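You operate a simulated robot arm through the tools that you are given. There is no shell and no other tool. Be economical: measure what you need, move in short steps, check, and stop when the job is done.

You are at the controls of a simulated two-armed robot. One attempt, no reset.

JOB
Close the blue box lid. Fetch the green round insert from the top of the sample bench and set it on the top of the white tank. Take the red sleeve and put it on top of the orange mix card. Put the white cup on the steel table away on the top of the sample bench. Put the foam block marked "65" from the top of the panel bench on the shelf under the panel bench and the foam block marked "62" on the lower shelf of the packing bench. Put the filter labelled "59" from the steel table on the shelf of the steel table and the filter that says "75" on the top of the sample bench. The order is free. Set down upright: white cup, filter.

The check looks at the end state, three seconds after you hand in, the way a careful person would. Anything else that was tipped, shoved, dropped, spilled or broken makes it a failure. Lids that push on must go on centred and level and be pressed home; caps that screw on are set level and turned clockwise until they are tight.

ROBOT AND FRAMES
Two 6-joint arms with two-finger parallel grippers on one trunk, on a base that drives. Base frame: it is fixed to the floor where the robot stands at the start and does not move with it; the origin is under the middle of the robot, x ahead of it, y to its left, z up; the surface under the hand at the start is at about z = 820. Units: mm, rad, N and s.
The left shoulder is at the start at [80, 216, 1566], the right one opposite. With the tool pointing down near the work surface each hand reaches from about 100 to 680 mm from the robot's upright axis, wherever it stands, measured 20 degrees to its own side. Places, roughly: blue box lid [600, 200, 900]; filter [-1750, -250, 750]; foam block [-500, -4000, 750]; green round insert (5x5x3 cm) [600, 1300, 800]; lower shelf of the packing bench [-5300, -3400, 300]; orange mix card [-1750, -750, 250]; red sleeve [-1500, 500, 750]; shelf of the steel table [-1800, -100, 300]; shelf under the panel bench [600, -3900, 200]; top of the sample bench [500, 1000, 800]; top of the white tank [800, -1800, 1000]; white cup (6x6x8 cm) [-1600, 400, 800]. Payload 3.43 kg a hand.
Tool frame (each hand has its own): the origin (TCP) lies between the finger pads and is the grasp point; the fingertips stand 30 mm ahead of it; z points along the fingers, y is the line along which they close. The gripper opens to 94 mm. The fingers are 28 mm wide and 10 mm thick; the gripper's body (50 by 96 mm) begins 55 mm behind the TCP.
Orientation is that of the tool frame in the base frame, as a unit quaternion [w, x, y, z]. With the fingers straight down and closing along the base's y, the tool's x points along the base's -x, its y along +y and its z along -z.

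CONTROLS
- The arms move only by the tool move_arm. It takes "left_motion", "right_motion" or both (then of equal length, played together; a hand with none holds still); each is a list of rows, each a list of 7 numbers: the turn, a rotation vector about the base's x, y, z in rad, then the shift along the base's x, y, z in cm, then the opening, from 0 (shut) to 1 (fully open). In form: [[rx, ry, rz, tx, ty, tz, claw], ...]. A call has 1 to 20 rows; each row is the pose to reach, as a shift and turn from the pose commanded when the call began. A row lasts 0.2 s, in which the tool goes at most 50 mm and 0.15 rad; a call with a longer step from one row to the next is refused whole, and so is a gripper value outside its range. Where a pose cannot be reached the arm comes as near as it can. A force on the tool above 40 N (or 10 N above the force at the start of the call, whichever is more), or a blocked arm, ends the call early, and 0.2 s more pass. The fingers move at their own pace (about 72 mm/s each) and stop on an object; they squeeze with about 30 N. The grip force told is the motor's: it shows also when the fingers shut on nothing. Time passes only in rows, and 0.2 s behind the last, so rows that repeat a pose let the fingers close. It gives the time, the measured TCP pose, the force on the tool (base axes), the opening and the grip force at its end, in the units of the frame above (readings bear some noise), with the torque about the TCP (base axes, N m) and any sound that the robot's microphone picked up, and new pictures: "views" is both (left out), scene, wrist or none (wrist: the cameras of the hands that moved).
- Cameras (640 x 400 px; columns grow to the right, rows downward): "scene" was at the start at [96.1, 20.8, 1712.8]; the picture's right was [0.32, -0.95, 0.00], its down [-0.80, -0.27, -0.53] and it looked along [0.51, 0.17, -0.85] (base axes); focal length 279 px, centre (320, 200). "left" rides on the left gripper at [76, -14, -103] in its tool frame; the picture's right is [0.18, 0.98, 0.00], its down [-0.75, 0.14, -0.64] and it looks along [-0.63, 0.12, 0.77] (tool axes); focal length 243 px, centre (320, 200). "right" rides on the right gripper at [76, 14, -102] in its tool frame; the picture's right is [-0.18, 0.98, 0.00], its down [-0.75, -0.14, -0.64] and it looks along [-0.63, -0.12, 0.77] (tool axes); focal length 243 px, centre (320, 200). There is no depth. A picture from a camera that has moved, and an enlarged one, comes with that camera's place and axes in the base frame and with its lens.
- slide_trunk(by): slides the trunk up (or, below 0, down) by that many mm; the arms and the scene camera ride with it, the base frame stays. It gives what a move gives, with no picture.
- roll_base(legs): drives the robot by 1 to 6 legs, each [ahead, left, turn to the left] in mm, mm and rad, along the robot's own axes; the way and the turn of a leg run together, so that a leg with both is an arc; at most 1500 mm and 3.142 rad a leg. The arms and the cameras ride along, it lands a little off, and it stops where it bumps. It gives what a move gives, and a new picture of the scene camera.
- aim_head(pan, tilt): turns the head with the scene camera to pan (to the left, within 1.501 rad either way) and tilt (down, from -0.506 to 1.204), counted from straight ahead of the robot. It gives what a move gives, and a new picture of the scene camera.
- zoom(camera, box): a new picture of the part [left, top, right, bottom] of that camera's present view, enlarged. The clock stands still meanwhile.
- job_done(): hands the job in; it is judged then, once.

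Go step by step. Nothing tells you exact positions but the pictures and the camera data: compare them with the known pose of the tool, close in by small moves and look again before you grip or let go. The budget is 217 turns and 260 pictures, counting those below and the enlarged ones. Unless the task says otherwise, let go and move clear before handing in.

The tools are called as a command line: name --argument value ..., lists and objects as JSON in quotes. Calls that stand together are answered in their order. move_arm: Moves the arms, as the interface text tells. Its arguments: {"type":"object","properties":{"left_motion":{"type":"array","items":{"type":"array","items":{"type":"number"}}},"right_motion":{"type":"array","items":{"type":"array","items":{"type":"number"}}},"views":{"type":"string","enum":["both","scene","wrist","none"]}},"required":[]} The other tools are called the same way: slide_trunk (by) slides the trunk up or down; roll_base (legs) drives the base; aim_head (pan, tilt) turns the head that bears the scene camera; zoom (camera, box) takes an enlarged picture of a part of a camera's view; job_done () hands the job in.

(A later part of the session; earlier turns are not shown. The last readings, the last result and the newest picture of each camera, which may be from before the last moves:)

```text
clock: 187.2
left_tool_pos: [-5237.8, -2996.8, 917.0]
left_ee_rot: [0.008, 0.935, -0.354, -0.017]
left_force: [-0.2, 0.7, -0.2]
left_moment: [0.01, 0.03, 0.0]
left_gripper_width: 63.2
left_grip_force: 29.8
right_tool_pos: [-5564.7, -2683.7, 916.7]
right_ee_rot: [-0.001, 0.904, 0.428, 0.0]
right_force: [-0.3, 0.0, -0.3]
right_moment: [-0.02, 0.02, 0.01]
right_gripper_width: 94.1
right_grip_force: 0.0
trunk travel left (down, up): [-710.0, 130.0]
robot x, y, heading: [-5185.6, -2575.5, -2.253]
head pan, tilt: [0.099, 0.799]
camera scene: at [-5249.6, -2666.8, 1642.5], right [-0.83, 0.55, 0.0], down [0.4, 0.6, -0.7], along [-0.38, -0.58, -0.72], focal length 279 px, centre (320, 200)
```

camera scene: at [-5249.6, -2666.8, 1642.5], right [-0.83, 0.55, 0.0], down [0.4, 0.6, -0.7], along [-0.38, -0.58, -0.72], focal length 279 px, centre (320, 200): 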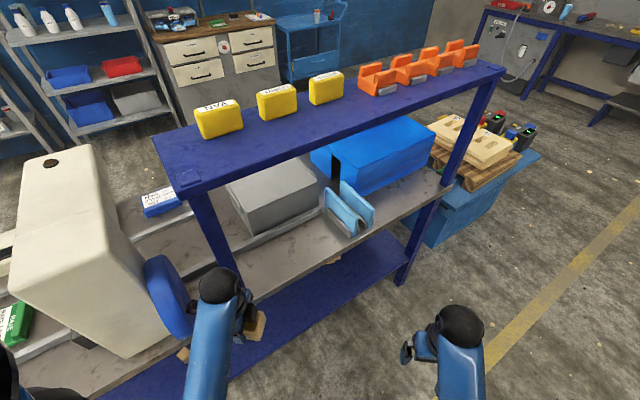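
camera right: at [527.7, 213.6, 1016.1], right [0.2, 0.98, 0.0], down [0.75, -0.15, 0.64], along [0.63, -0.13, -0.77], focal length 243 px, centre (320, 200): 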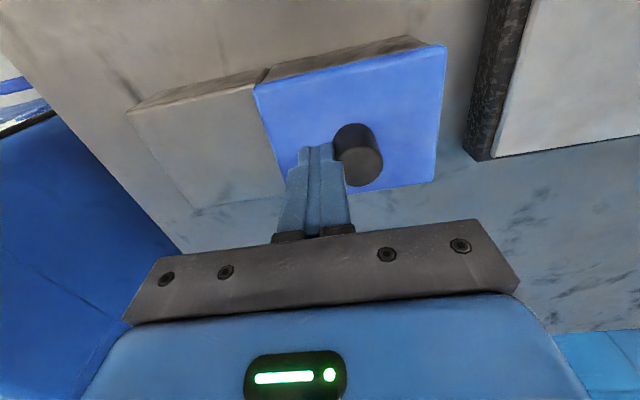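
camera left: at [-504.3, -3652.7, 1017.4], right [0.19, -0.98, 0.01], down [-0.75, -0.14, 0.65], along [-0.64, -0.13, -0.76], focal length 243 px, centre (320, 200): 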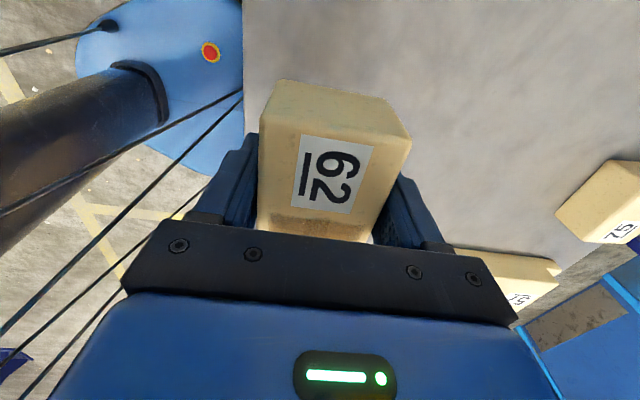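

The left hand bumped the machine's blue handwheel during the turn. I back off carefully the way I came.

roll_base --legs '[[0, 0, -0.12], [-230, -190, 0]]'

zoom --camera "left" --box '[0, 0, 640, 400]'

```text
clock: 189.8
left_tool_pos: [-5263.8, -2700.0, 917.1]
left_ee_rot: [0.007, 0.91, -0.414, -0.019]
left_force: [0.2, -0.6, -0.8]
left_moment: [0.04, 0.02, 0.01]
left_gripper_width: 62.9
left_grip_force: 30.1
right_tool_pos: [-5548.9, -2347.2, 915.9]
right_ee_rot: [-0.001, 0.93, 0.369, 0.0]
right_force: [0.5, -0.3, 0.9]
right_moment: [0.04, 0.01, 0.04]
right_gripper_width: 93.9
right_grip_force: 0.1
trunk travel left (down, up): [-710.0, 130.0]
robot x, y, heading: [-5159.8, -2281.1, -2.383]
head pan, tilt: [0.099, 0.799]
camera scene: at [-5233.3, -2371.4, 1642.2], right [-0.76, 0.66, 0.0], down [0.47, 0.54, -0.7], along [-0.46, -0.53, -0.72], focal length 279 px, centre (320, 200)
```

scene: 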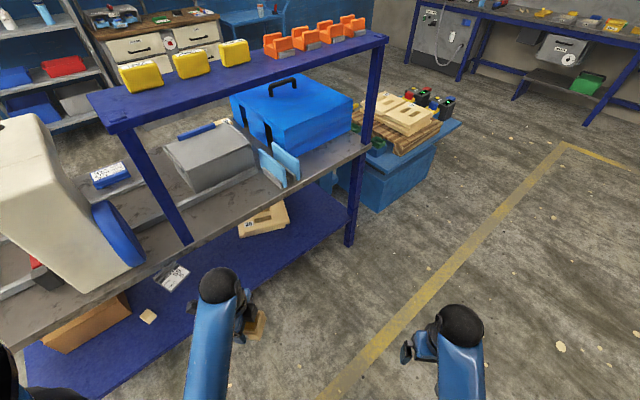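

```text
1.00 times, centred on (320, 200) of left (not enlarged: the box is as wide or as high as the picture)
camera zoom: at [-5198.5, -2748.8, 1015.8], right [-0.62, -0.78, 0.02], down [-0.58, 0.47, 0.67], along [-0.53, 0.4, -0.75], focal length 243 px, centre (320, 200)
```

zoom: 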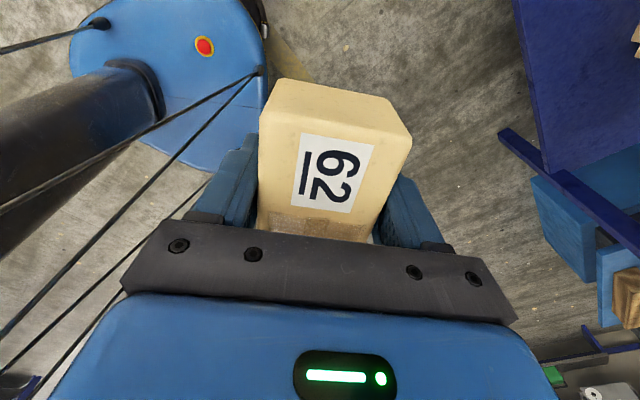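

Block still gripped; now turn in place well clear and shift to the free stretch of shelf near x≈−5300.

roll_base --legs '[[0, 0, 0.81], [0, -380, 0]]'

slide_trunk --by -400

slide_trunk --by -130

aim_head --pan 0.3 --tilt 0.6

```text
clock: 194.3
left_tool_pos: [-5295.6, -2646.7, 916.9]
left_ee_rot: [0.014, 1.0, -0.013, -0.014]
left_force: [-0.8, 0.5, -0.5]
left_moment: [0.01, 0.01, -0.01]
left_gripper_width: 63.3
left_grip_force: 30.2
right_tool_pos: [-5748.8, -2615.7, 915.4]
right_ee_rot: [-0.002, 0.703, 0.711, 0.0]
right_force: [0.3, -0.5, -0.5]
right_moment: [0.0, 0.03, 0.0]
right_gripper_width: 94.1
right_grip_force: 0.1
trunk travel left (down, up): [-710.0, 130.0]
robot x, y, heading: [-5529.2, -2290.6, -1.561]
head pan, tilt: [0.099, 0.799]
camera scene: at [-5517.4, -2400.8, 1642.4], right [-0.99, -0.11, 0.0], down [-0.08, 0.71, -0.7], along [0.08, -0.69, -0.72], focal length 279 px, centre (320, 200)
```

scene: 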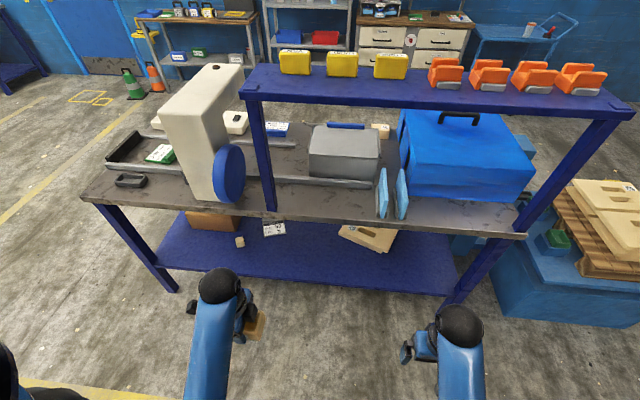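

```text
clock: 198.2
left_tool_pos: [-5297.4, -2647.2, 517.2]
left_ee_rot: [0.014, 1.0, -0.015, -0.013]
left_force: [-0.8, -0.1, -0.2]
left_moment: [0.0, -0.03, -0.03]
left_gripper_width: 62.9
left_grip_force: 30.3
right_tool_pos: [-5750.2, -2614.5, 515.5]
right_ee_rot: [0.0, 0.703, 0.711, -0.001]
right_force: [0.2, 0.4, 0.2]
right_moment: [-0.01, 0.0, -0.02]
right_gripper_width: 94.0
right_grip_force: 0.1
trunk travel left (down, up): [-310.0, 530.0]
robot x, y, heading: [-5526.4, -2288.2, -1.56]
head pan, tilt: [0.099, 0.799]
```

```text
clock: 199.7
left_tool_pos: [-5297.2, -2647.4, 387.2]
left_ee_rot: [0.014, 1.0, -0.014, -0.013]
left_force: [-0.9, -0.3, 0.7]
left_moment: [0.04, -0.01, -0.03]
left_gripper_width: 63.3
left_grip_force: 29.9
right_tool_pos: [-5749.5, -2615.1, 385.4]
right_ee_rot: [-0.001, 0.703, 0.711, 0.0]
right_force: [0.4, 0.2, 0.3]
right_moment: [0.0, 0.0, 0.0]
right_gripper_width: 93.8
right_grip_force: 0.1
trunk travel left (down, up): [-180.0, 660.0]
robot x, y, heading: [-5530.9, -2289.8, -1.558]
head pan, tilt: [0.099, 0.799]
```

```text
clock: 200.5
left_tool_pos: [-5296.8, -2646.6, 387.2]
left_ee_rot: [0.014, 1.0, -0.014, -0.013]
left_force: [0.1, -1.0, -0.5]
left_moment: [-0.02, 0.04, 0.01]
left_gripper_width: 63.2
left_grip_force: 29.9
right_tool_pos: [-5750.1, -2615.0, 384.8]
right_ee_rot: [-0.001, 0.703, 0.711, -0.001]
right_force: [-0.5, 0.1, -0.6]
right_moment: [0.04, -0.02, 0.02]
right_gripper_width: 94.2
right_grip_force: 0.1
trunk travel left (down, up): [-180.0, 660.0]
robot x, y, heading: [-5528.4, -2289.2, -1.556]
head pan, tilt: [0.3, 0.6]
camera scene: at [-5501.8, -2404.8, 1129.3], right [-0.95, -0.31, 0.0], down [-0.17, 0.54, -0.82], along [0.25, -0.79, -0.57], focal length 279 px, centre (320, 200)
```

scene: 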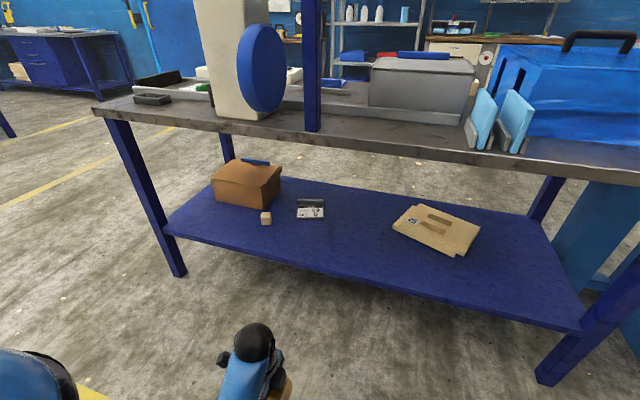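

Shelf top z≈318, edge y≈−3100; spot (−5300,−3185) is free. Raise 55, drive in 440, then extend the arm.

slide_trunk --by 55

roll_base --legs '[[440, 0, 0]]'

move_arm --left_motion '[[0, 0, 0, 0, -4, 0, 0.5], [0, 0, 0, 0, -8, 0, 0.5], [0, 0, 0, 0, -11, 0, 0.5], [0, 0, 0, 0, -11, -2, 0.5], [0, 0, 0, 0, -11, -4, 0.5], [0, 0, 0, 0, -11, -4, 0.5]]'

```text
clock: 201.4
left_tool_pos: [-5298.7, -2646.7, 441.0]
left_ee_rot: [0.014, 1.0, -0.014, -0.013]
left_force: [-0.1, 0.0, 0.0]
left_moment: [-0.01, -0.02, -0.01]
left_gripper_width: 63.3
left_grip_force: 30.0
right_tool_pos: [-5749.9, -2616.6, 440.7]
right_ee_rot: [-0.001, 0.704, 0.711, -0.001]
right_force: [-1.1, 0.0, 0.1]
right_moment: [-0.01, 0.01, 0.05]
right_gripper_width: 94.0
right_grip_force: 0.1
trunk travel left (down, up): [-235.0, 605.0]
robot x, y, heading: [-5529.8, -2290.0, -1.557]
head pan, tilt: [0.3, 0.6]
```

```text
clock: 204.1
left_tool_pos: [-5290.2, -3089.6, 442.6]
left_ee_rot: [0.013, 1.0, -0.013, -0.013]
left_force: [0.1, 0.7, -0.5]
left_moment: [0.01, -0.02, 0.0]
left_gripper_width: 63.4
left_grip_force: 29.9
right_tool_pos: [-5744.1, -3059.9, 440.2]
right_ee_rot: [-0.001, 0.703, 0.712, 0.0]
right_force: [0.0, 0.5, -0.9]
right_moment: [0.02, 0.02, 0.0]
right_gripper_width: 94.2
right_grip_force: 0.0
trunk travel left (down, up): [-235.0, 605.0]
robot x, y, heading: [-5522.2, -2733.5, -1.553]
head pan, tilt: [0.3, 0.6]
camera scene: at [-5495.6, -2849.4, 1184.2], right [-0.95, -0.31, 0.0], down [-0.17, 0.54, -0.82], along [0.26, -0.78, -0.57], focal length 279 px, centre (320, 200)
```

scene: 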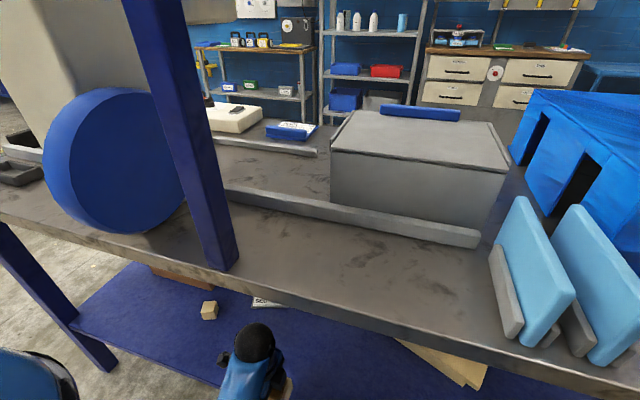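

```text
clock: 205.5
left_tool_pos: [-5291.2, -3200.7, 401.9]
left_ee_rot: [0.014, 1.0, -0.013, -0.014]
left_force: [-0.1, 0.0, 0.1]
left_moment: [-0.02, 0.01, -0.02]
left_gripper_width: 63.3
left_grip_force: 30.1
right_tool_pos: [-5743.5, -3059.7, 440.8]
right_ee_rot: [-0.001, 0.702, 0.712, 0.0]
right_force: [0.9, 0.3, 0.0]
right_moment: [0.0, 0.02, -0.01]
right_gripper_width: 94.1
right_grip_force: 0.1
trunk travel left (down, up): [-235.0, 605.0]
robot x, y, heading: [-5524.6, -2734.1, -1.56]
head pan, tilt: [0.3, 0.6]
camera scene: at [-5495.6, -2848.7, 1184.3], right [-0.95, -0.31, 0.0], down [-0.17, 0.54, -0.83], along [0.26, -0.78, -0.56], focal length 279 px, centre (320, 200)
camera left: at [-5211.6, -3185.4, 502.8], right [0.16, -0.99, 0.02], down [-0.74, -0.1, 0.67], along [-0.65, -0.12, -0.75], focal length 243 px, centre (320, 200)
```

scene: 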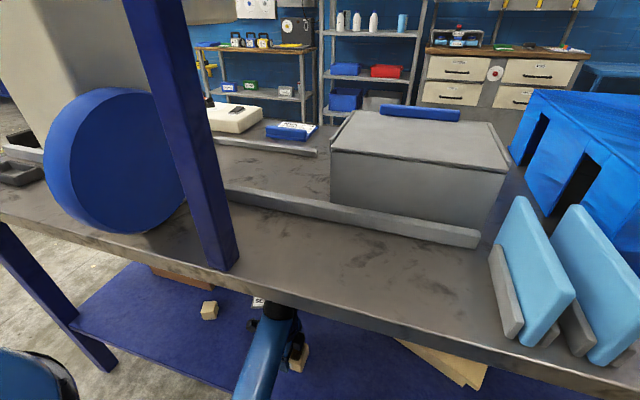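
left: 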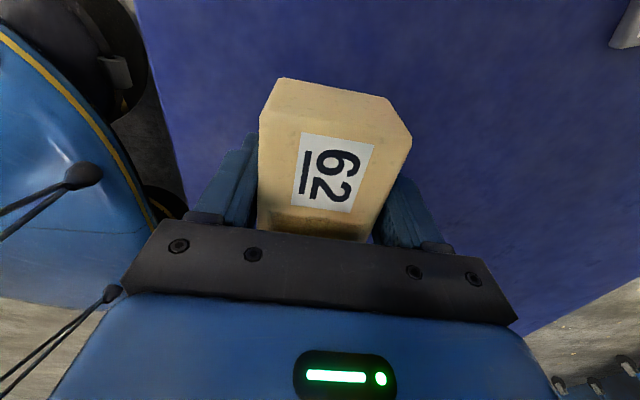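

Well over the shelf. Lower slowly to contact.

move_arm --left_motion '[[0, 0, 0, 0, 0, -0.4, 0.5], [0, 0, 0, 0, 0, -0.8, 0.5], [0, 0, 0, 0, 0, -1.2, 0.5], [0, 0, 0, 0, 0, -1.6, 0.5], [0, 0, 0, 0, 0, -2.0, 0.5], [0, 0, 0, 0, 0, -2.4, 0.5], [0, 0, 0, 0, 0, -2.8, 0.5], [0, 0, 0, 0, 0, -3.2, 0.5], [0, 0, 0, 0, 0, -3.6, 0.5], [0, 0, 0, 0, 0, -4.0, 0.5], [0, 0, 0, 0, 0, -4.4, 0.5], [0, 0, 0, 0, 0, -4.8, 0.5], [0, 0, 0, 0, 0, -5.2, 0.5], [0, 0, 0, 0, 0, -5.6, 0.5]]' --views "none"

```text
clock: 208.1
left_tool_pos: [-5290.9, -3200.3, 362.1]
left_ee_rot: [0.016, 1.0, -0.012, -0.012]
left_force: [-4.3, 11.9, 26.9]
left_moment: [1.41, -0.57, 0.36]
left_gripper_width: 63.2
left_grip_force: 30.2
right_tool_pos: [-5743.5, -3059.5, 441.1]
right_ee_rot: [0.001, 0.703, 0.711, 0.0]
right_force: [0.0, -0.2, 0.6]
right_moment: [0.0, 0.0, 0.0]
right_gripper_width: 93.9
right_grip_force: 0.1
trunk travel left (down, up): [-235.0, 605.0]
robot x, y, heading: [-5525.0, -2731.3, -1.556]
head pan, tilt: [0.3, 0.6]
stopped in row 12 (left hand): the force on the tool passed its limit at 45 N (the readings are from after the stop); the commanded pose is now the measured one
```

move_arm --left_motion '[[0, 0, 0, 0, 0, 0.1, 0.6], [0, 0, 0, 0, 0, 0.1, 0.8], [0, 0, 0, 0, 0, 0.1, 0.95], [0, 0, 0, 0, 0, 0.1, 0.95], [0, 0, 0, 0, 0, 3, 0.95], [0, 0, 0, 0, 0, 7, 0.95], [0, 0, 0, 0, 0, 9, 0.95], [0, 0, 0, 0, 4, 9, 0.95], [0, 0, 0, 0, 8, 9, 0.95], [0, 0, 0, 0, 12, 9, 0.95], [0, 0, 0, 0, 14, 9, 0.95]]' --views "both"

```text
clock: 210.5
left_tool_pos: [-5291.0, -3062.4, 450.7]
left_ee_rot: [0.016, 1.0, -0.014, -0.014]
left_force: [-0.7, 0.4, 0.3]
left_moment: [0.0, -0.02, 0.03]
left_gripper_width: 89.1
left_grip_force: 0.0
right_tool_pos: [-5743.1, -3060.1, 440.7]
right_ee_rot: [0.0, 0.702, 0.712, -0.001]
right_force: [0.2, 0.4, -0.1]
right_moment: [-0.02, -0.01, -0.02]
right_gripper_width: 94.1
right_grip_force: 0.0
trunk travel left (down, up): [-235.0, 605.0]
robot x, y, heading: [-5526.2, -2734.1, -1.559]
head pan, tilt: [0.3, 0.6]
camera scene: at [-5495.7, -2848.4, 1184.3], right [-0.95, -0.31, 0.0], down [-0.17, 0.54, -0.83], along [0.26, -0.78, -0.56], focal length 279 px, centre (320, 200)
camera left: at [-5210.5, -3047.2, 548.6], right [0.16, -0.99, 0.03], down [-0.74, -0.1, 0.67], along [-0.65, -0.13, -0.75], focal length 243 px, centre (320, 200)
```

scene: 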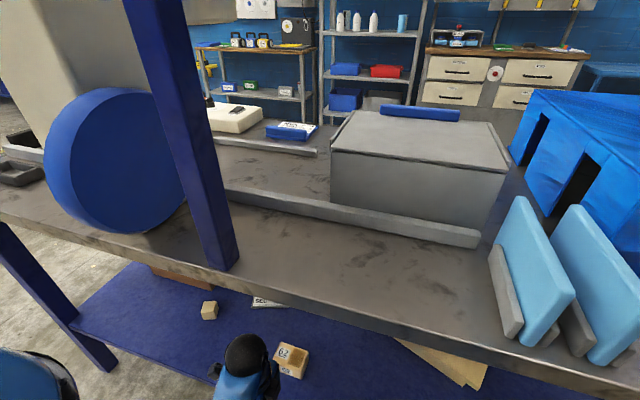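
left: 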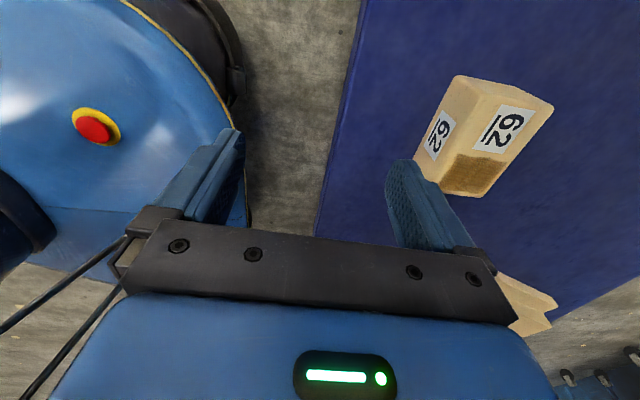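

62 is placed. Back out, raise the trunk, and head for the steel table.

roll_base --legs '[[-500, 0, 0]]'

slide_trunk --by 400

roll_base --legs '[[0, 1500, 0], [0, 1500, 0], [0, 1300, 0]]'

```text
clock: 213.5
left_tool_pos: [-5298.8, -2555.4, 449.0]
left_ee_rot: [0.016, 1.0, -0.015, -0.014]
left_force: [0.6, -0.3, 0.2]
left_moment: [-0.04, -0.01, -0.04]
left_gripper_width: 89.5
left_grip_force: 0.0
right_tool_pos: [-5751.1, -2550.0, 440.2]
right_ee_rot: [-0.001, 0.705, 0.71, 0.0]
right_force: [0.5, -0.1, 0.3]
right_moment: [-0.01, 0.02, -0.02]
right_gripper_width: 93.9
right_grip_force: 0.2
trunk travel left (down, up): [-235.0, 605.0]
robot x, y, heading: [-5528.1, -2223.6, -1.564]
head pan, tilt: [0.3, 0.6]
camera scene: at [-5502.4, -2338.9, 1184.4], right [-0.95, -0.3, 0.0], down [-0.17, 0.54, -0.83], along [0.25, -0.79, -0.56], focal length 279 px, centre (320, 200)
```

scene: 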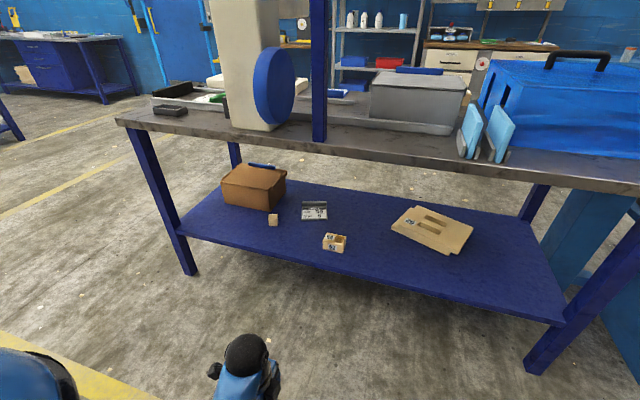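

```text
clock: 217.3
left_tool_pos: [-5298.6, -2554.5, 848.5]
left_ee_rot: [0.016, 1.0, -0.015, -0.013]
left_force: [0.1, -0.7, -0.9]
left_moment: [0.01, -0.01, 0.04]
left_gripper_width: 89.3
left_grip_force: 0.1
right_tool_pos: [-5751.7, -2548.5, 841.3]
right_ee_rot: [-0.002, 0.704, 0.71, 0.0]
right_force: [-0.7, -0.1, 0.3]
right_moment: [-0.01, 0.0, 0.03]
right_gripper_width: 94.0
right_grip_force: 0.1
trunk travel left (down, up): [-635.0, 205.0]
robot x, y, heading: [-5528.7, -2223.7, -1.558]
head pan, tilt: [0.3, 0.6]
```

```text
clock: 234.4
left_tool_pos: [-1920.9, -2476.7, 848.2]
left_ee_rot: [0.016, 0.999, 0.042, -0.011]
left_force: [-0.7, -0.3, 0.3]
left_moment: [-0.01, -0.01, 0.02]
left_gripper_width: 89.1
left_grip_force: 0.1
right_tool_pos: [-2370.1, -2523.9, 839.3]
right_ee_rot: [0.0, 0.663, 0.748, 0.002]
right_force: [-0.7, -0.6, -1.3]
right_moment: [-0.01, -0.05, 0.0]
right_gripper_width: 93.8
right_grip_force: 0.1
trunk travel left (down, up): [-635.0, 205.0]
robot x, y, heading: [-2188.2, -2173.0, -1.452]
head pan, tilt: [0.3, 0.6]
stopped in leg 3: the robot was blocked; the commanded pose is now the measured one
camera scene: at [-2149.8, -2287.3, 1584.3], right [-0.91, -0.41, 0.0], down [-0.23, 0.52, -0.83], along [0.34, -0.75, -0.56], focal length 279 px, centre (320, 200)
```

scene: 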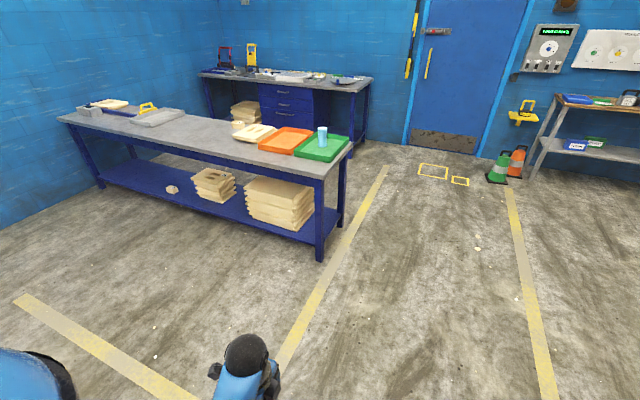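

The base was blocked; I look left to see by what.

aim_head --pan 1.5 --tilt 0.8

```text
clock: 235.8
left_tool_pos: [-1918.0, -2476.4, 848.4]
left_ee_rot: [0.017, 0.999, 0.042, -0.013]
left_force: [0.2, 0.2, 0.5]
left_moment: [0.0, 0.0, -0.03]
left_gripper_width: 89.1
left_grip_force: 0.1
right_tool_pos: [-2368.7, -2523.1, 840.2]
right_ee_rot: [0.0, 0.663, 0.749, 0.001]
right_force: [0.5, 0.1, -0.4]
right_moment: [0.02, -0.01, 0.02]
right_gripper_width: 94.2
right_grip_force: 0.1
trunk travel left (down, up): [-635.0, 205.0]
robot x, y, heading: [-2188.1, -2177.3, -1.447]
head pan, tilt: [1.499, 0.799]
camera scene: at [-2100.5, -2200.8, 1567.4], right [0.05, -1.0, 0.0], down [-0.72, -0.04, -0.7], along [0.7, 0.04, -0.72], focal length 279 px, centre (320, 200)
```

scene: 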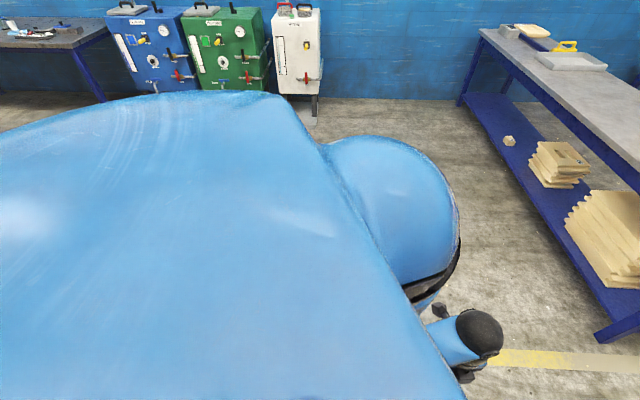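

The body blocks the view; I back away the way I came, go further from the obstacle and look.

roll_base --legs '[[60, -250, 0], [300, 0, 0], [0, 0, 1.4]]'

aim_head --pan 0.9 --tilt 0.6

```text
clock: 242.6
left_tool_pos: [-2041.2, -2353.1, 848.6]
left_ee_rot: [0.021, 0.745, 0.666, 0.0]
left_force: [-0.3, -0.5, 0.3]
left_moment: [-0.02, 0.02, 0.0]
left_gripper_width: 89.3
left_grip_force: 0.0
right_tool_pos: [-2083.0, -2804.5, 841.2]
right_ee_rot: [0.0, 0.037, 0.999, -0.001]
right_force: [-0.3, 1.1, 0.2]
right_moment: [-0.03, 0.0, 0.01]
right_gripper_width: 94.3
right_grip_force: 0.0
trunk travel left (down, up): [-635.0, 205.0]
robot x, y, heading: [-2385.3, -2558.2, -0.078]
head pan, tilt: [1.499, 0.799]
camera scene: at [-2347.1, -2481.1, 1567.4], right [0.99, -0.14, 0.0], down [-0.1, -0.71, -0.7], along [0.1, 0.69, -0.72], focal length 279 px, centre (320, 200)
```

scene: 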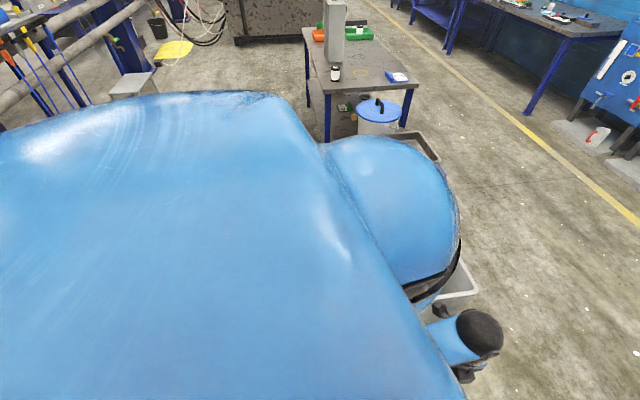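

```text
clock: 243.6
left_tool_pos: [-2039.9, -2354.3, 848.8]
left_ee_rot: [0.02, 0.746, 0.666, 0.001]
left_force: [0.8, -0.4, 0.3]
left_moment: [-0.02, -0.03, -0.03]
left_gripper_width: 89.6
left_grip_force: 0.1
right_tool_pos: [-2082.7, -2803.5, 840.5]
right_ee_rot: [-0.001, 0.037, 0.999, -0.001]
right_force: [0.2, -0.4, -0.5]
right_moment: [-0.01, 0.04, 0.01]
right_gripper_width: 94.0
right_grip_force: 0.0
trunk travel left (down, up): [-635.0, 205.0]
robot x, y, heading: [-2390.9, -2558.6, -0.074]
head pan, tilt: [0.901, 0.6]
camera scene: at [-2299.0, -2495.7, 1584.3], right [0.74, -0.68, 0.0], down [-0.38, -0.42, -0.82], along [0.56, 0.61, -0.57], focal length 279 px, centre (320, 200)
```

scene: 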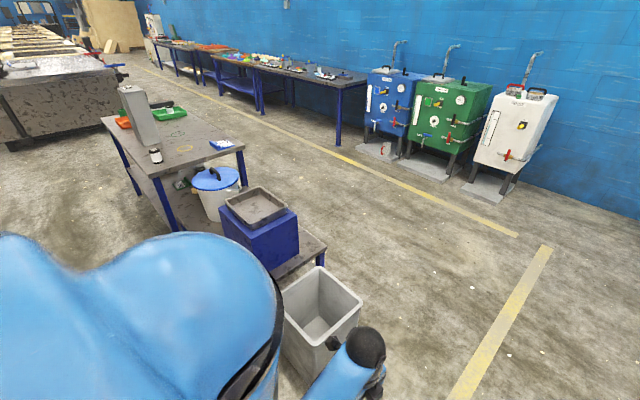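

I zoom to see whether the bin was disturbed (its alignment).

zoom --camera "scene" --box '[200, 180, 400, 400]'

```text
1.82 times, centred on (300, 290) of scene
camera zoom: at [-2299.0, -2495.7, 1584.3], right [0.74, -0.68, 0.0], down [-0.38, -0.42, -0.82], along [0.56, 0.61, -0.57], focal length 507 px, centre (356, 36)
```

zoom: 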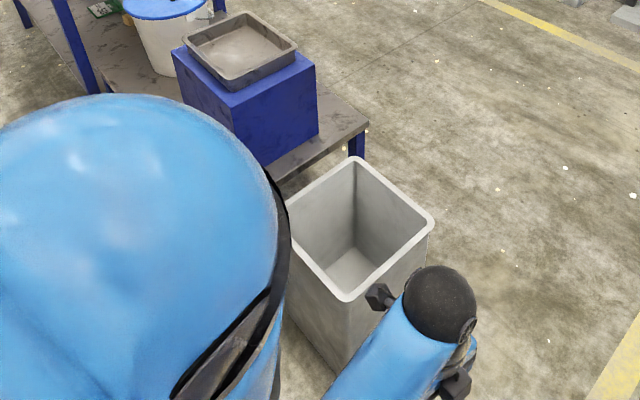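

The bin is axis-aligned, so it seems undisturbed. Now I go around it via x≈−1000 and north, and look at the steel table.

roll_base --legs '[[1450, 100, 0.074], [0, 1400, 0], [0, 0, 1.571]]'

aim_head --pan 0.8 --tilt 0.55

```text
clock: 261.2
left_tool_pos: [-1034.2, -771.0, 848.6]
left_ee_rot: [0.014, 0.082, 0.996, 0.015]
left_force: [0.3, -0.8, -0.4]
left_moment: [0.0, -0.03, -0.02]
left_gripper_width: 89.3
left_grip_force: 0.1
right_tool_pos: [-586.9, -836.0, 840.6]
right_ee_rot: [0.0, -0.662, 0.749, -0.001]
right_force: [-0.3, -0.8, -0.1]
right_moment: [0.03, 0.0, 0.0]
right_gripper_width: 93.7
right_grip_force: 0.0
trunk travel left (down, up): [-635.0, 205.0]
robot x, y, heading: [-848.4, -1127.1, 1.445]
head pan, tilt: [0.901, 0.6]
camera scene: at [-906.7, -1038.4, 1584.3], right [0.71, 0.7, 0.0], down [0.4, -0.4, -0.83], along [-0.58, 0.59, -0.56], focal length 279 px, centre (320, 200)
```

scene: 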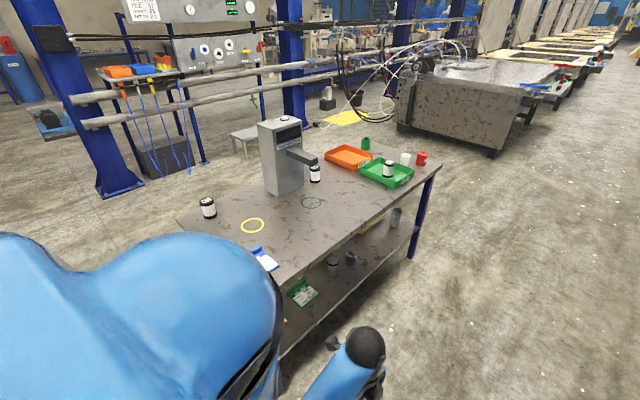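

```text
clock: 261.9
left_tool_pos: [-1035.2, -771.7, 847.5]
left_ee_rot: [0.015, 0.082, 0.996, 0.015]
left_force: [0.6, -0.5, -0.4]
left_moment: [0.07, -0.02, -0.01]
left_gripper_width: 89.3
left_grip_force: 0.1
right_tool_pos: [-586.6, -836.1, 841.6]
right_ee_rot: [0.0, -0.662, 0.75, 0.0]
right_force: [-0.7, 0.0, -0.3]
right_moment: [0.02, 0.0, 0.02]
right_gripper_width: 94.0
right_grip_force: 0.0
trunk travel left (down, up): [-635.0, 205.0]
robot x, y, heading: [-849.7, -1133.0, 1.444]
head pan, tilt: [0.799, 0.55]
camera scene: at [-901.1, -1031.4, 1588.8], right [0.78, 0.63, 0.0], down [0.33, -0.41, -0.85], along [-0.53, 0.66, -0.52], focal length 279 px, centre (320, 200)
```

scene: 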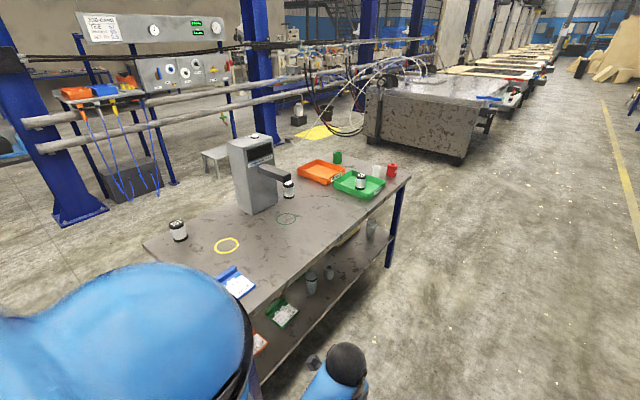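

This is the steel table: filters, white cup, red sleeve on top; mix cards on the shelf. I turn to face it and go to its middle.

roll_base --legs '[[0, 0, 1.69], [0, -1000, 0]]'

aim_head --pan 0.0 --tilt 0.7

```text
clock: 271.1
left_tool_pos: [-1135.2, -335.6, 849.4]
left_ee_rot: [0.0, -0.662, 0.75, 0.021]
left_force: [-0.5, -0.6, 0.1]
left_moment: [0.05, -0.04, 0.03]
left_gripper_width: 89.2
left_grip_force: 0.1
right_tool_pos: [-1088.5, 114.4, 840.3]
right_ee_rot: [0.0, 0.999, -0.044, 0.0]
right_force: [0.0, 0.2, 0.1]
right_moment: [0.01, -0.02, 0.0]
right_gripper_width: 94.4
right_grip_force: 0.1
trunk travel left (down, up): [-635.0, 205.0]
robot x, y, heading: [-779.2, -138.4, 3.057]
head pan, tilt: [0.799, 0.55]
camera scene: at [-881.7, -194.5, 1588.8], right [-0.66, 0.76, 0.0], down [0.39, 0.34, -0.85], along [-0.64, -0.56, -0.52], focal length 279 px, centre (320, 200)
```

scene: 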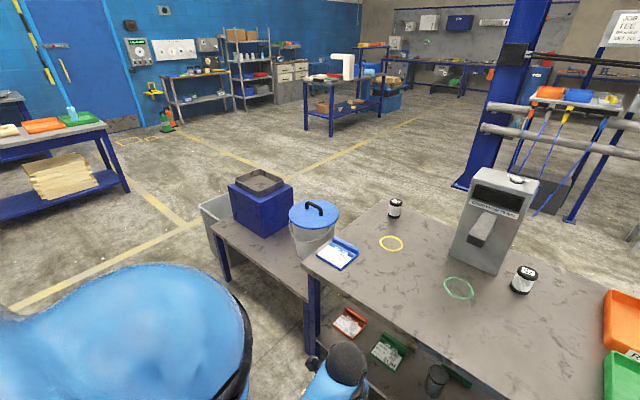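

```text
clock: 272.2
left_tool_pos: [-1135.3, -336.6, 848.5]
left_ee_rot: [0.0, -0.662, 0.75, 0.02]
left_force: [0.2, -0.3, -0.6]
left_moment: [-0.03, -0.03, 0.03]
left_gripper_width: 89.0
left_grip_force: 0.1
right_tool_pos: [-1087.9, 113.8, 840.8]
right_ee_rot: [-0.001, 0.999, -0.043, 0.0]
right_force: [-0.5, -0.6, 0.3]
right_moment: [-0.01, 0.0, -0.05]
right_gripper_width: 94.1
right_grip_force: 0.0
trunk travel left (down, up): [-635.0, 205.0]
robot x, y, heading: [-782.7, -131.0, 3.054]
head pan, tilt: [0.0, 0.7]
camera scene: at [-898.5, -128.0, 1575.7], right [0.08, 1.0, 0.0], down [0.64, -0.05, -0.77], along [-0.76, 0.06, -0.64], focal length 279 px, centre (320, 200)
```

scene: 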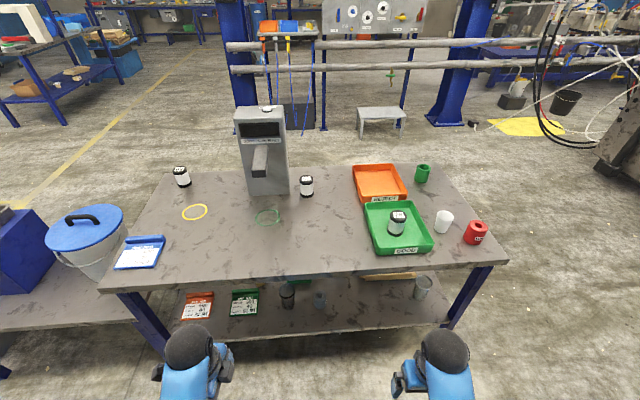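

Excellent overview. I zoom into the filters, the cup/sleeve, and the shelf.

zoom --camera "scene" --box '[160, 155, 330, 230]'

zoom --camera "scene" --box '[350, 150, 510, 260]'

zoom --camera "scene" --box '[140, 255, 460, 375]'

```text
3.76 times, centred on (245, 192) of scene
camera zoom: at [-898.5, -128.0, 1575.7], right [0.08, 1.0, 0.0], down [0.64, -0.05, -0.77], along [-0.76, 0.06, -0.64], focal length 1049 px, centre (602, 228)
```

zoom: 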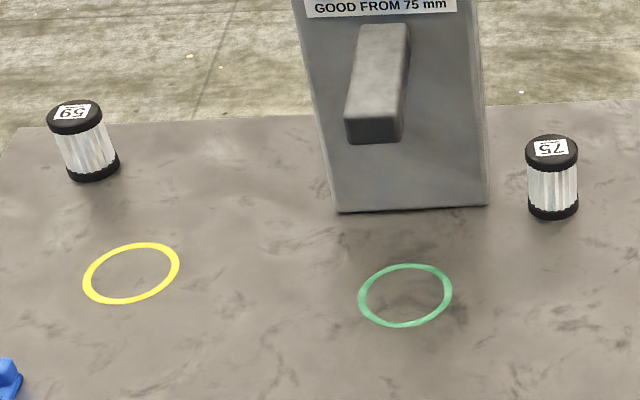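

```text
3.64 times, centred on (430, 205) of scene
camera zoom: at [-898.5, -128.0, 1575.7], right [0.08, 1.0, 0.0], down [0.64, -0.05, -0.77], along [-0.76, 0.06, -0.64], focal length 1013 px, centre (-80, 182)
```

zoom: 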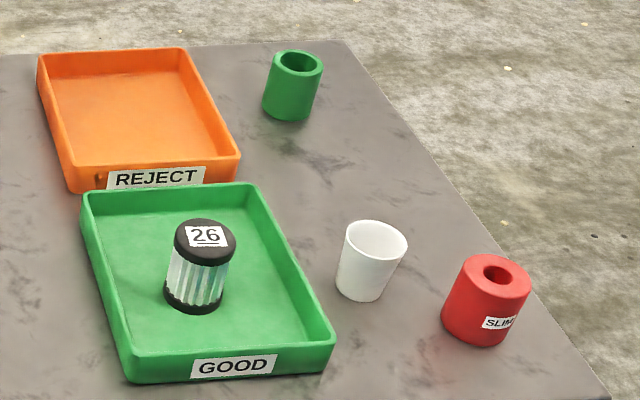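

```text
2.00 times, centred on (300, 315) of scene
camera zoom: at [-898.5, -128.0, 1575.7], right [0.08, 1.0, 0.0], down [0.64, -0.05, -0.77], along [-0.76, 0.06, -0.64], focal length 557 px, centre (360, -30)
```

zoom: 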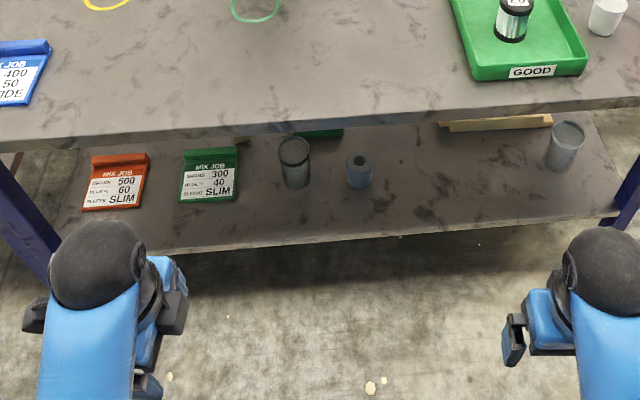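

Sleeve ≈(−1572,534), cup ≈(−1647,435), filter 75 ≈(−1915,−101), filter 59 ≈(−2056,−705; reachable from the back), orange card on shelf ≈(−1650,−680). First I take the sleeve with the right hand.

zoom --camera "scene" --box '[168, 158, 196, 192]'

slide_trunk --by 90

roll_base --legs '[[0, -430, 0.087], [310, 0, 0]]'

```text
11.76 times, centred on (182, 175) of scene
camera zoom: at [-898.5, -128.0, 1575.7], right [0.08, 1.0, 0.0], down [0.64, -0.05, -0.77], along [-0.76, 0.06, -0.64], focal length 3278 px, centre (1944, 494)
```

zoom: 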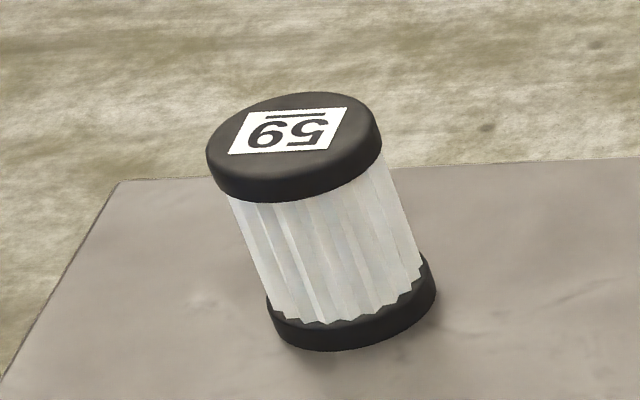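

```text
clock: 273.5
left_tool_pos: [-1135.7, -336.0, 938.9]
left_ee_rot: [0.0, -0.662, 0.749, 0.02]
left_force: [0.7, -0.3, -0.7]
left_moment: [0.06, 0.06, 0.0]
left_gripper_width: 89.2
left_grip_force: 0.0
right_tool_pos: [-1087.9, 114.4, 930.5]
right_ee_rot: [-0.001, 0.999, -0.043, 0.0]
right_force: [-0.3, -0.7, 0.7]
right_moment: [-0.02, -0.01, -0.02]
right_gripper_width: 94.3
right_grip_force: 0.0
trunk travel left (down, up): [-725.0, 115.0]
robot x, y, heading: [-783.0, -134.6, 3.058]
head pan, tilt: [0.0, 0.7]
```

```text
clock: 277.8
left_tool_pos: [-1415.9, 65.2, 939.2]
left_ee_rot: [-0.002, -0.694, 0.72, 0.021]
left_force: [0.1, 0.0, 0.5]
left_moment: [0.03, 0.01, -0.03]
left_gripper_width: 89.1
left_grip_force: 0.0
right_tool_pos: [-1407.1, 517.7, 932.0]
right_ee_rot: [-0.001, 1.0, 0.001, -0.002]
right_force: [0.4, -0.4, -0.1]
right_moment: [-0.01, 0.04, 0.0]
right_gripper_width: 94.0
right_grip_force: 0.1
trunk travel left (down, up): [-725.0, 115.0]
robot x, y, heading: [-1083.2, 294.0, -3.142]
head pan, tilt: [0.0, 0.7]
camera scene: at [-1196.9, 292.9, 1666.0], right [0.0, 1.0, 0.0], down [0.64, 0.0, -0.77], along [-0.77, 0.0, -0.64], focal length 279 px, centre (320, 200)
```

scene: 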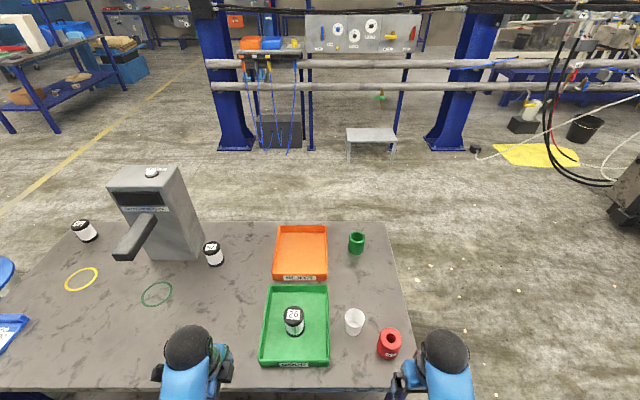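

It's "59" (upside down). Now I move the right hand over the sleeve.

move_arm --right_motion '[[0, 0, 0, -4, -0.5, 0, 1], [0, 0, 0, -8, -1, 0, 1], [0, 0, 0, -12, -1.5, 0, 1], [0, 0, 0, -14, -1.5, 0, 1], [0, 0, 0, -14, -1.5, 0, 1]]' --views "wrist"

```text
clock: 279.0
left_tool_pos: [-1416.7, 65.3, 938.9]
left_ee_rot: [-0.002, -0.693, 0.72, 0.021]
left_force: [-0.3, 0.3, -0.3]
left_moment: [-0.01, 0.01, 0.02]
left_gripper_width: 89.3
left_grip_force: 0.0
right_tool_pos: [-1548.9, 502.0, 931.6]
right_ee_rot: [-0.001, 1.0, 0.0, 0.0]
right_force: [-0.4, 0.4, 0.3]
right_moment: [-0.01, -0.02, 0.0]
right_gripper_width: 94.3
right_grip_force: 0.1
right hand out of reach, approached as far as the arm can: row 1, 2
trunk travel left (down, up): [-725.0, 115.0]
robot x, y, heading: [-1081.8, 290.6, -3.147]
head pan, tilt: [0.0, 0.7]
camera right: at [-1472.0, 488.3, 1034.9], right [-0.18, -0.98, 0.0], down [-0.75, 0.14, 0.64], along [-0.63, 0.12, -0.77], focal length 243 px, centre (320, 200)
```

right: 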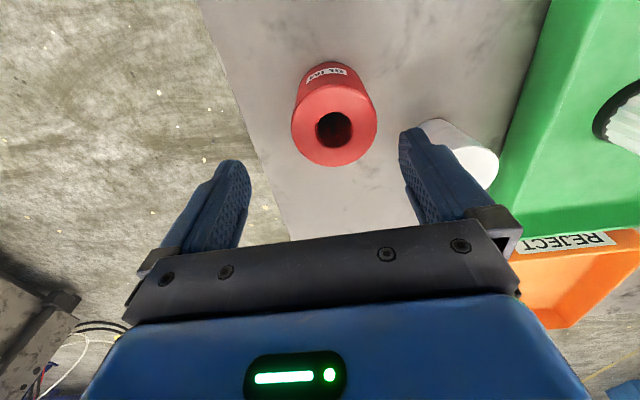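

Sleeve centre ≈(−1557,492). Align and descend partway to check.

move_arm --right_motion '[[0, 0, 0, -0.8, -1.0, -1, 1], [0, 0, 0, -0.8, -1.0, -4, 1], [0, 0, 0, -0.8, -1.0, -5.5, 1], [0, 0, 0, -0.8, -1.0, -5.5, 1]]' --views "wrist"

```text
clock: 280.0
left_tool_pos: [-1418.2, 65.2, 938.3]
left_ee_rot: [-0.001, -0.693, 0.72, 0.02]
left_force: [-0.3, -1.0, 0.7]
left_moment: [0.01, -0.01, -0.02]
left_gripper_width: 89.4
left_grip_force: 0.0
right_tool_pos: [-1559.5, 492.7, 876.3]
right_ee_rot: [-0.001, 1.0, 0.0, 0.001]
right_force: [0.3, -0.3, -0.7]
right_moment: [0.0, 0.04, 0.0]
right_gripper_width: 93.9
right_grip_force: 0.1
trunk travel left (down, up): [-725.0, 115.0]
robot x, y, heading: [-1086.4, 292.3, -3.139]
head pan, tilt: [0.0, 0.7]
camera right: at [-1483.5, 478.6, 979.1], right [-0.18, -0.98, 0.0], down [-0.75, 0.14, 0.64], along [-0.63, 0.12, -0.77], focal length 243 px, centre (320, 200)
```

right: 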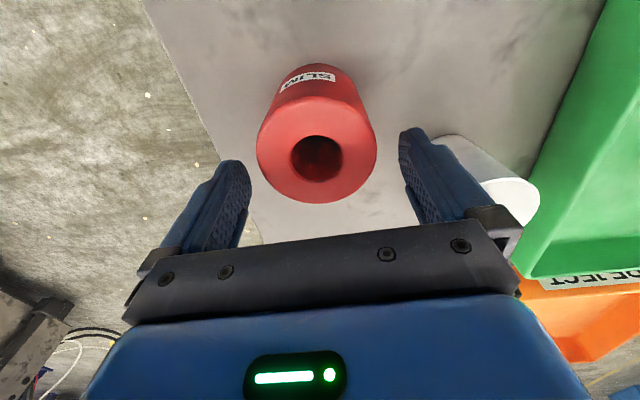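

Re-triangulated: sleeve top is z≈879, Ø≈55, centre (−1540,491); table is then ≈800. Shift +19 mm x, descend a little and grip.

move_arm --right_motion '[[0, 0, 0, 1.0, 0, 0, 1], [0, 0, 0, 1.8, -0.1, 0, 1], [0, 0, 0, 1.8, -0.1, -1.5, 1], [0, 0, 0, 1.8, -0.1, -3.0, 1], [0, 0, 0, 1.8, -0.1, -3.0, 1]]' --views "wrist"

```text
clock: 281.2
left_tool_pos: [-1417.2, 65.3, 937.8]
left_ee_rot: [-0.001, -0.693, 0.721, 0.02]
left_force: [0.2, 0.5, -0.2]
left_moment: [0.02, 0.0, -0.02]
left_gripper_width: 89.0
left_grip_force: 0.0
right_tool_pos: [-1538.9, 492.6, 846.5]
right_ee_rot: [0.0, 1.0, 0.0, 0.0]
right_force: [-0.1, 0.1, -0.8]
right_moment: [0.02, -0.02, 0.02]
right_gripper_width: 94.0
right_grip_force: 0.0
trunk travel left (down, up): [-725.0, 115.0]
robot x, y, heading: [-1082.4, 294.6, -3.137]
head pan, tilt: [0.0, 0.7]
camera right: at [-1463.2, 478.8, 949.1], right [-0.18, -0.98, 0.0], down [-0.75, 0.14, 0.64], along [-0.63, 0.12, -0.77], focal length 243 px, centre (320, 200)
```

right: 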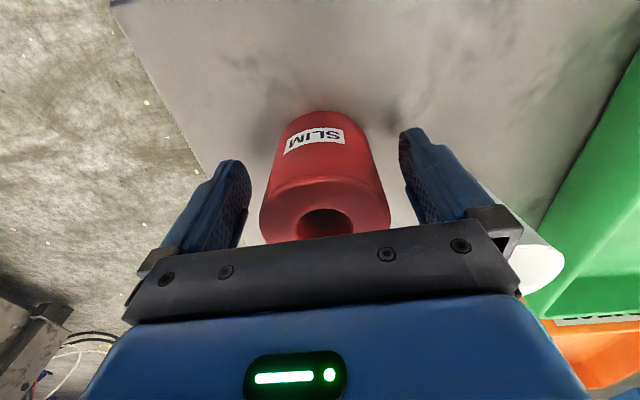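

Centred. Close on the sleeve and lift.

move_arm --right_motion '[[0, 0, 0, 0.2, -0.1, 0, 0.8], [0, 0, 0, 0.2, -0.1, 0, 0.6], [0, 0, 0, 0.2, -0.1, 0, 0.45], [0, 0, 0, 0.2, -0.1, 0, 0.45], [0, 0, 0, 0.2, -0.1, 0, 0.45], [0, 0, 0, 0.2, -0.1, 3, 0.45], [0, 0, 0, 0.2, -0.1, 7, 0.45], [0, 0, 0, 3, -0.1, 10, 0.45], [0, 0, 0, 7, 0, 10, 0.45], [0, 0, 0, 11, 0, 10, 0.45]]' --views "both"

```text
clock: 283.4
left_tool_pos: [-1416.6, 65.6, 939.6]
left_ee_rot: [-0.001, -0.693, 0.721, 0.021]
left_force: [0.2, -0.6, 0.2]
left_moment: [-0.02, 0.01, -0.01]
left_gripper_width: 89.4
left_grip_force: 0.2
right_tool_pos: [-1423.7, 490.6, 930.3]
right_ee_rot: [-0.001, 1.0, 0.0, -0.003]
right_force: [0.7, 0.6, -1.2]
right_moment: [-0.02, 0.01, -0.01]
right_gripper_width: 64.4
right_grip_force: 29.8
right hand out of reach, approached as far as the arm can: row 8, 9, 10
trunk travel left (down, up): [-725.0, 115.0]
robot x, y, heading: [-1086.4, 292.2, -3.138]
head pan, tilt: [0.0, 0.7]
camera scene: at [-1197.5, 293.0, 1665.9], right [0.0, 1.0, 0.0], down [0.64, 0.0, -0.77], along [-0.77, 0.0, -0.64], focal length 279 px, centre (320, 200)
camera right: at [-1347.7, 478.6, 1032.2], right [-0.18, -0.98, 0.0], down [-0.75, 0.14, 0.65], along [-0.64, 0.12, -0.76], focal length 243 px, centre (320, 200)
```

scene: 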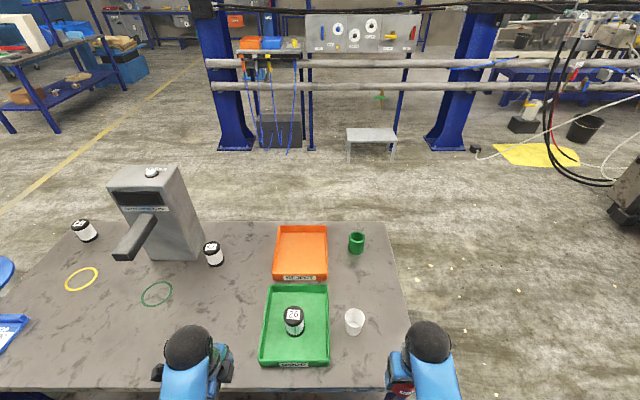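
right: 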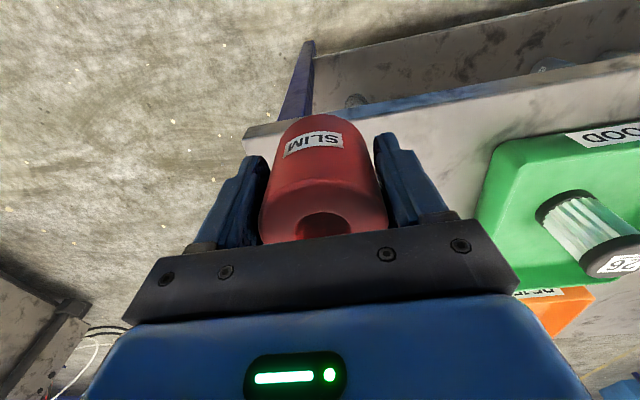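

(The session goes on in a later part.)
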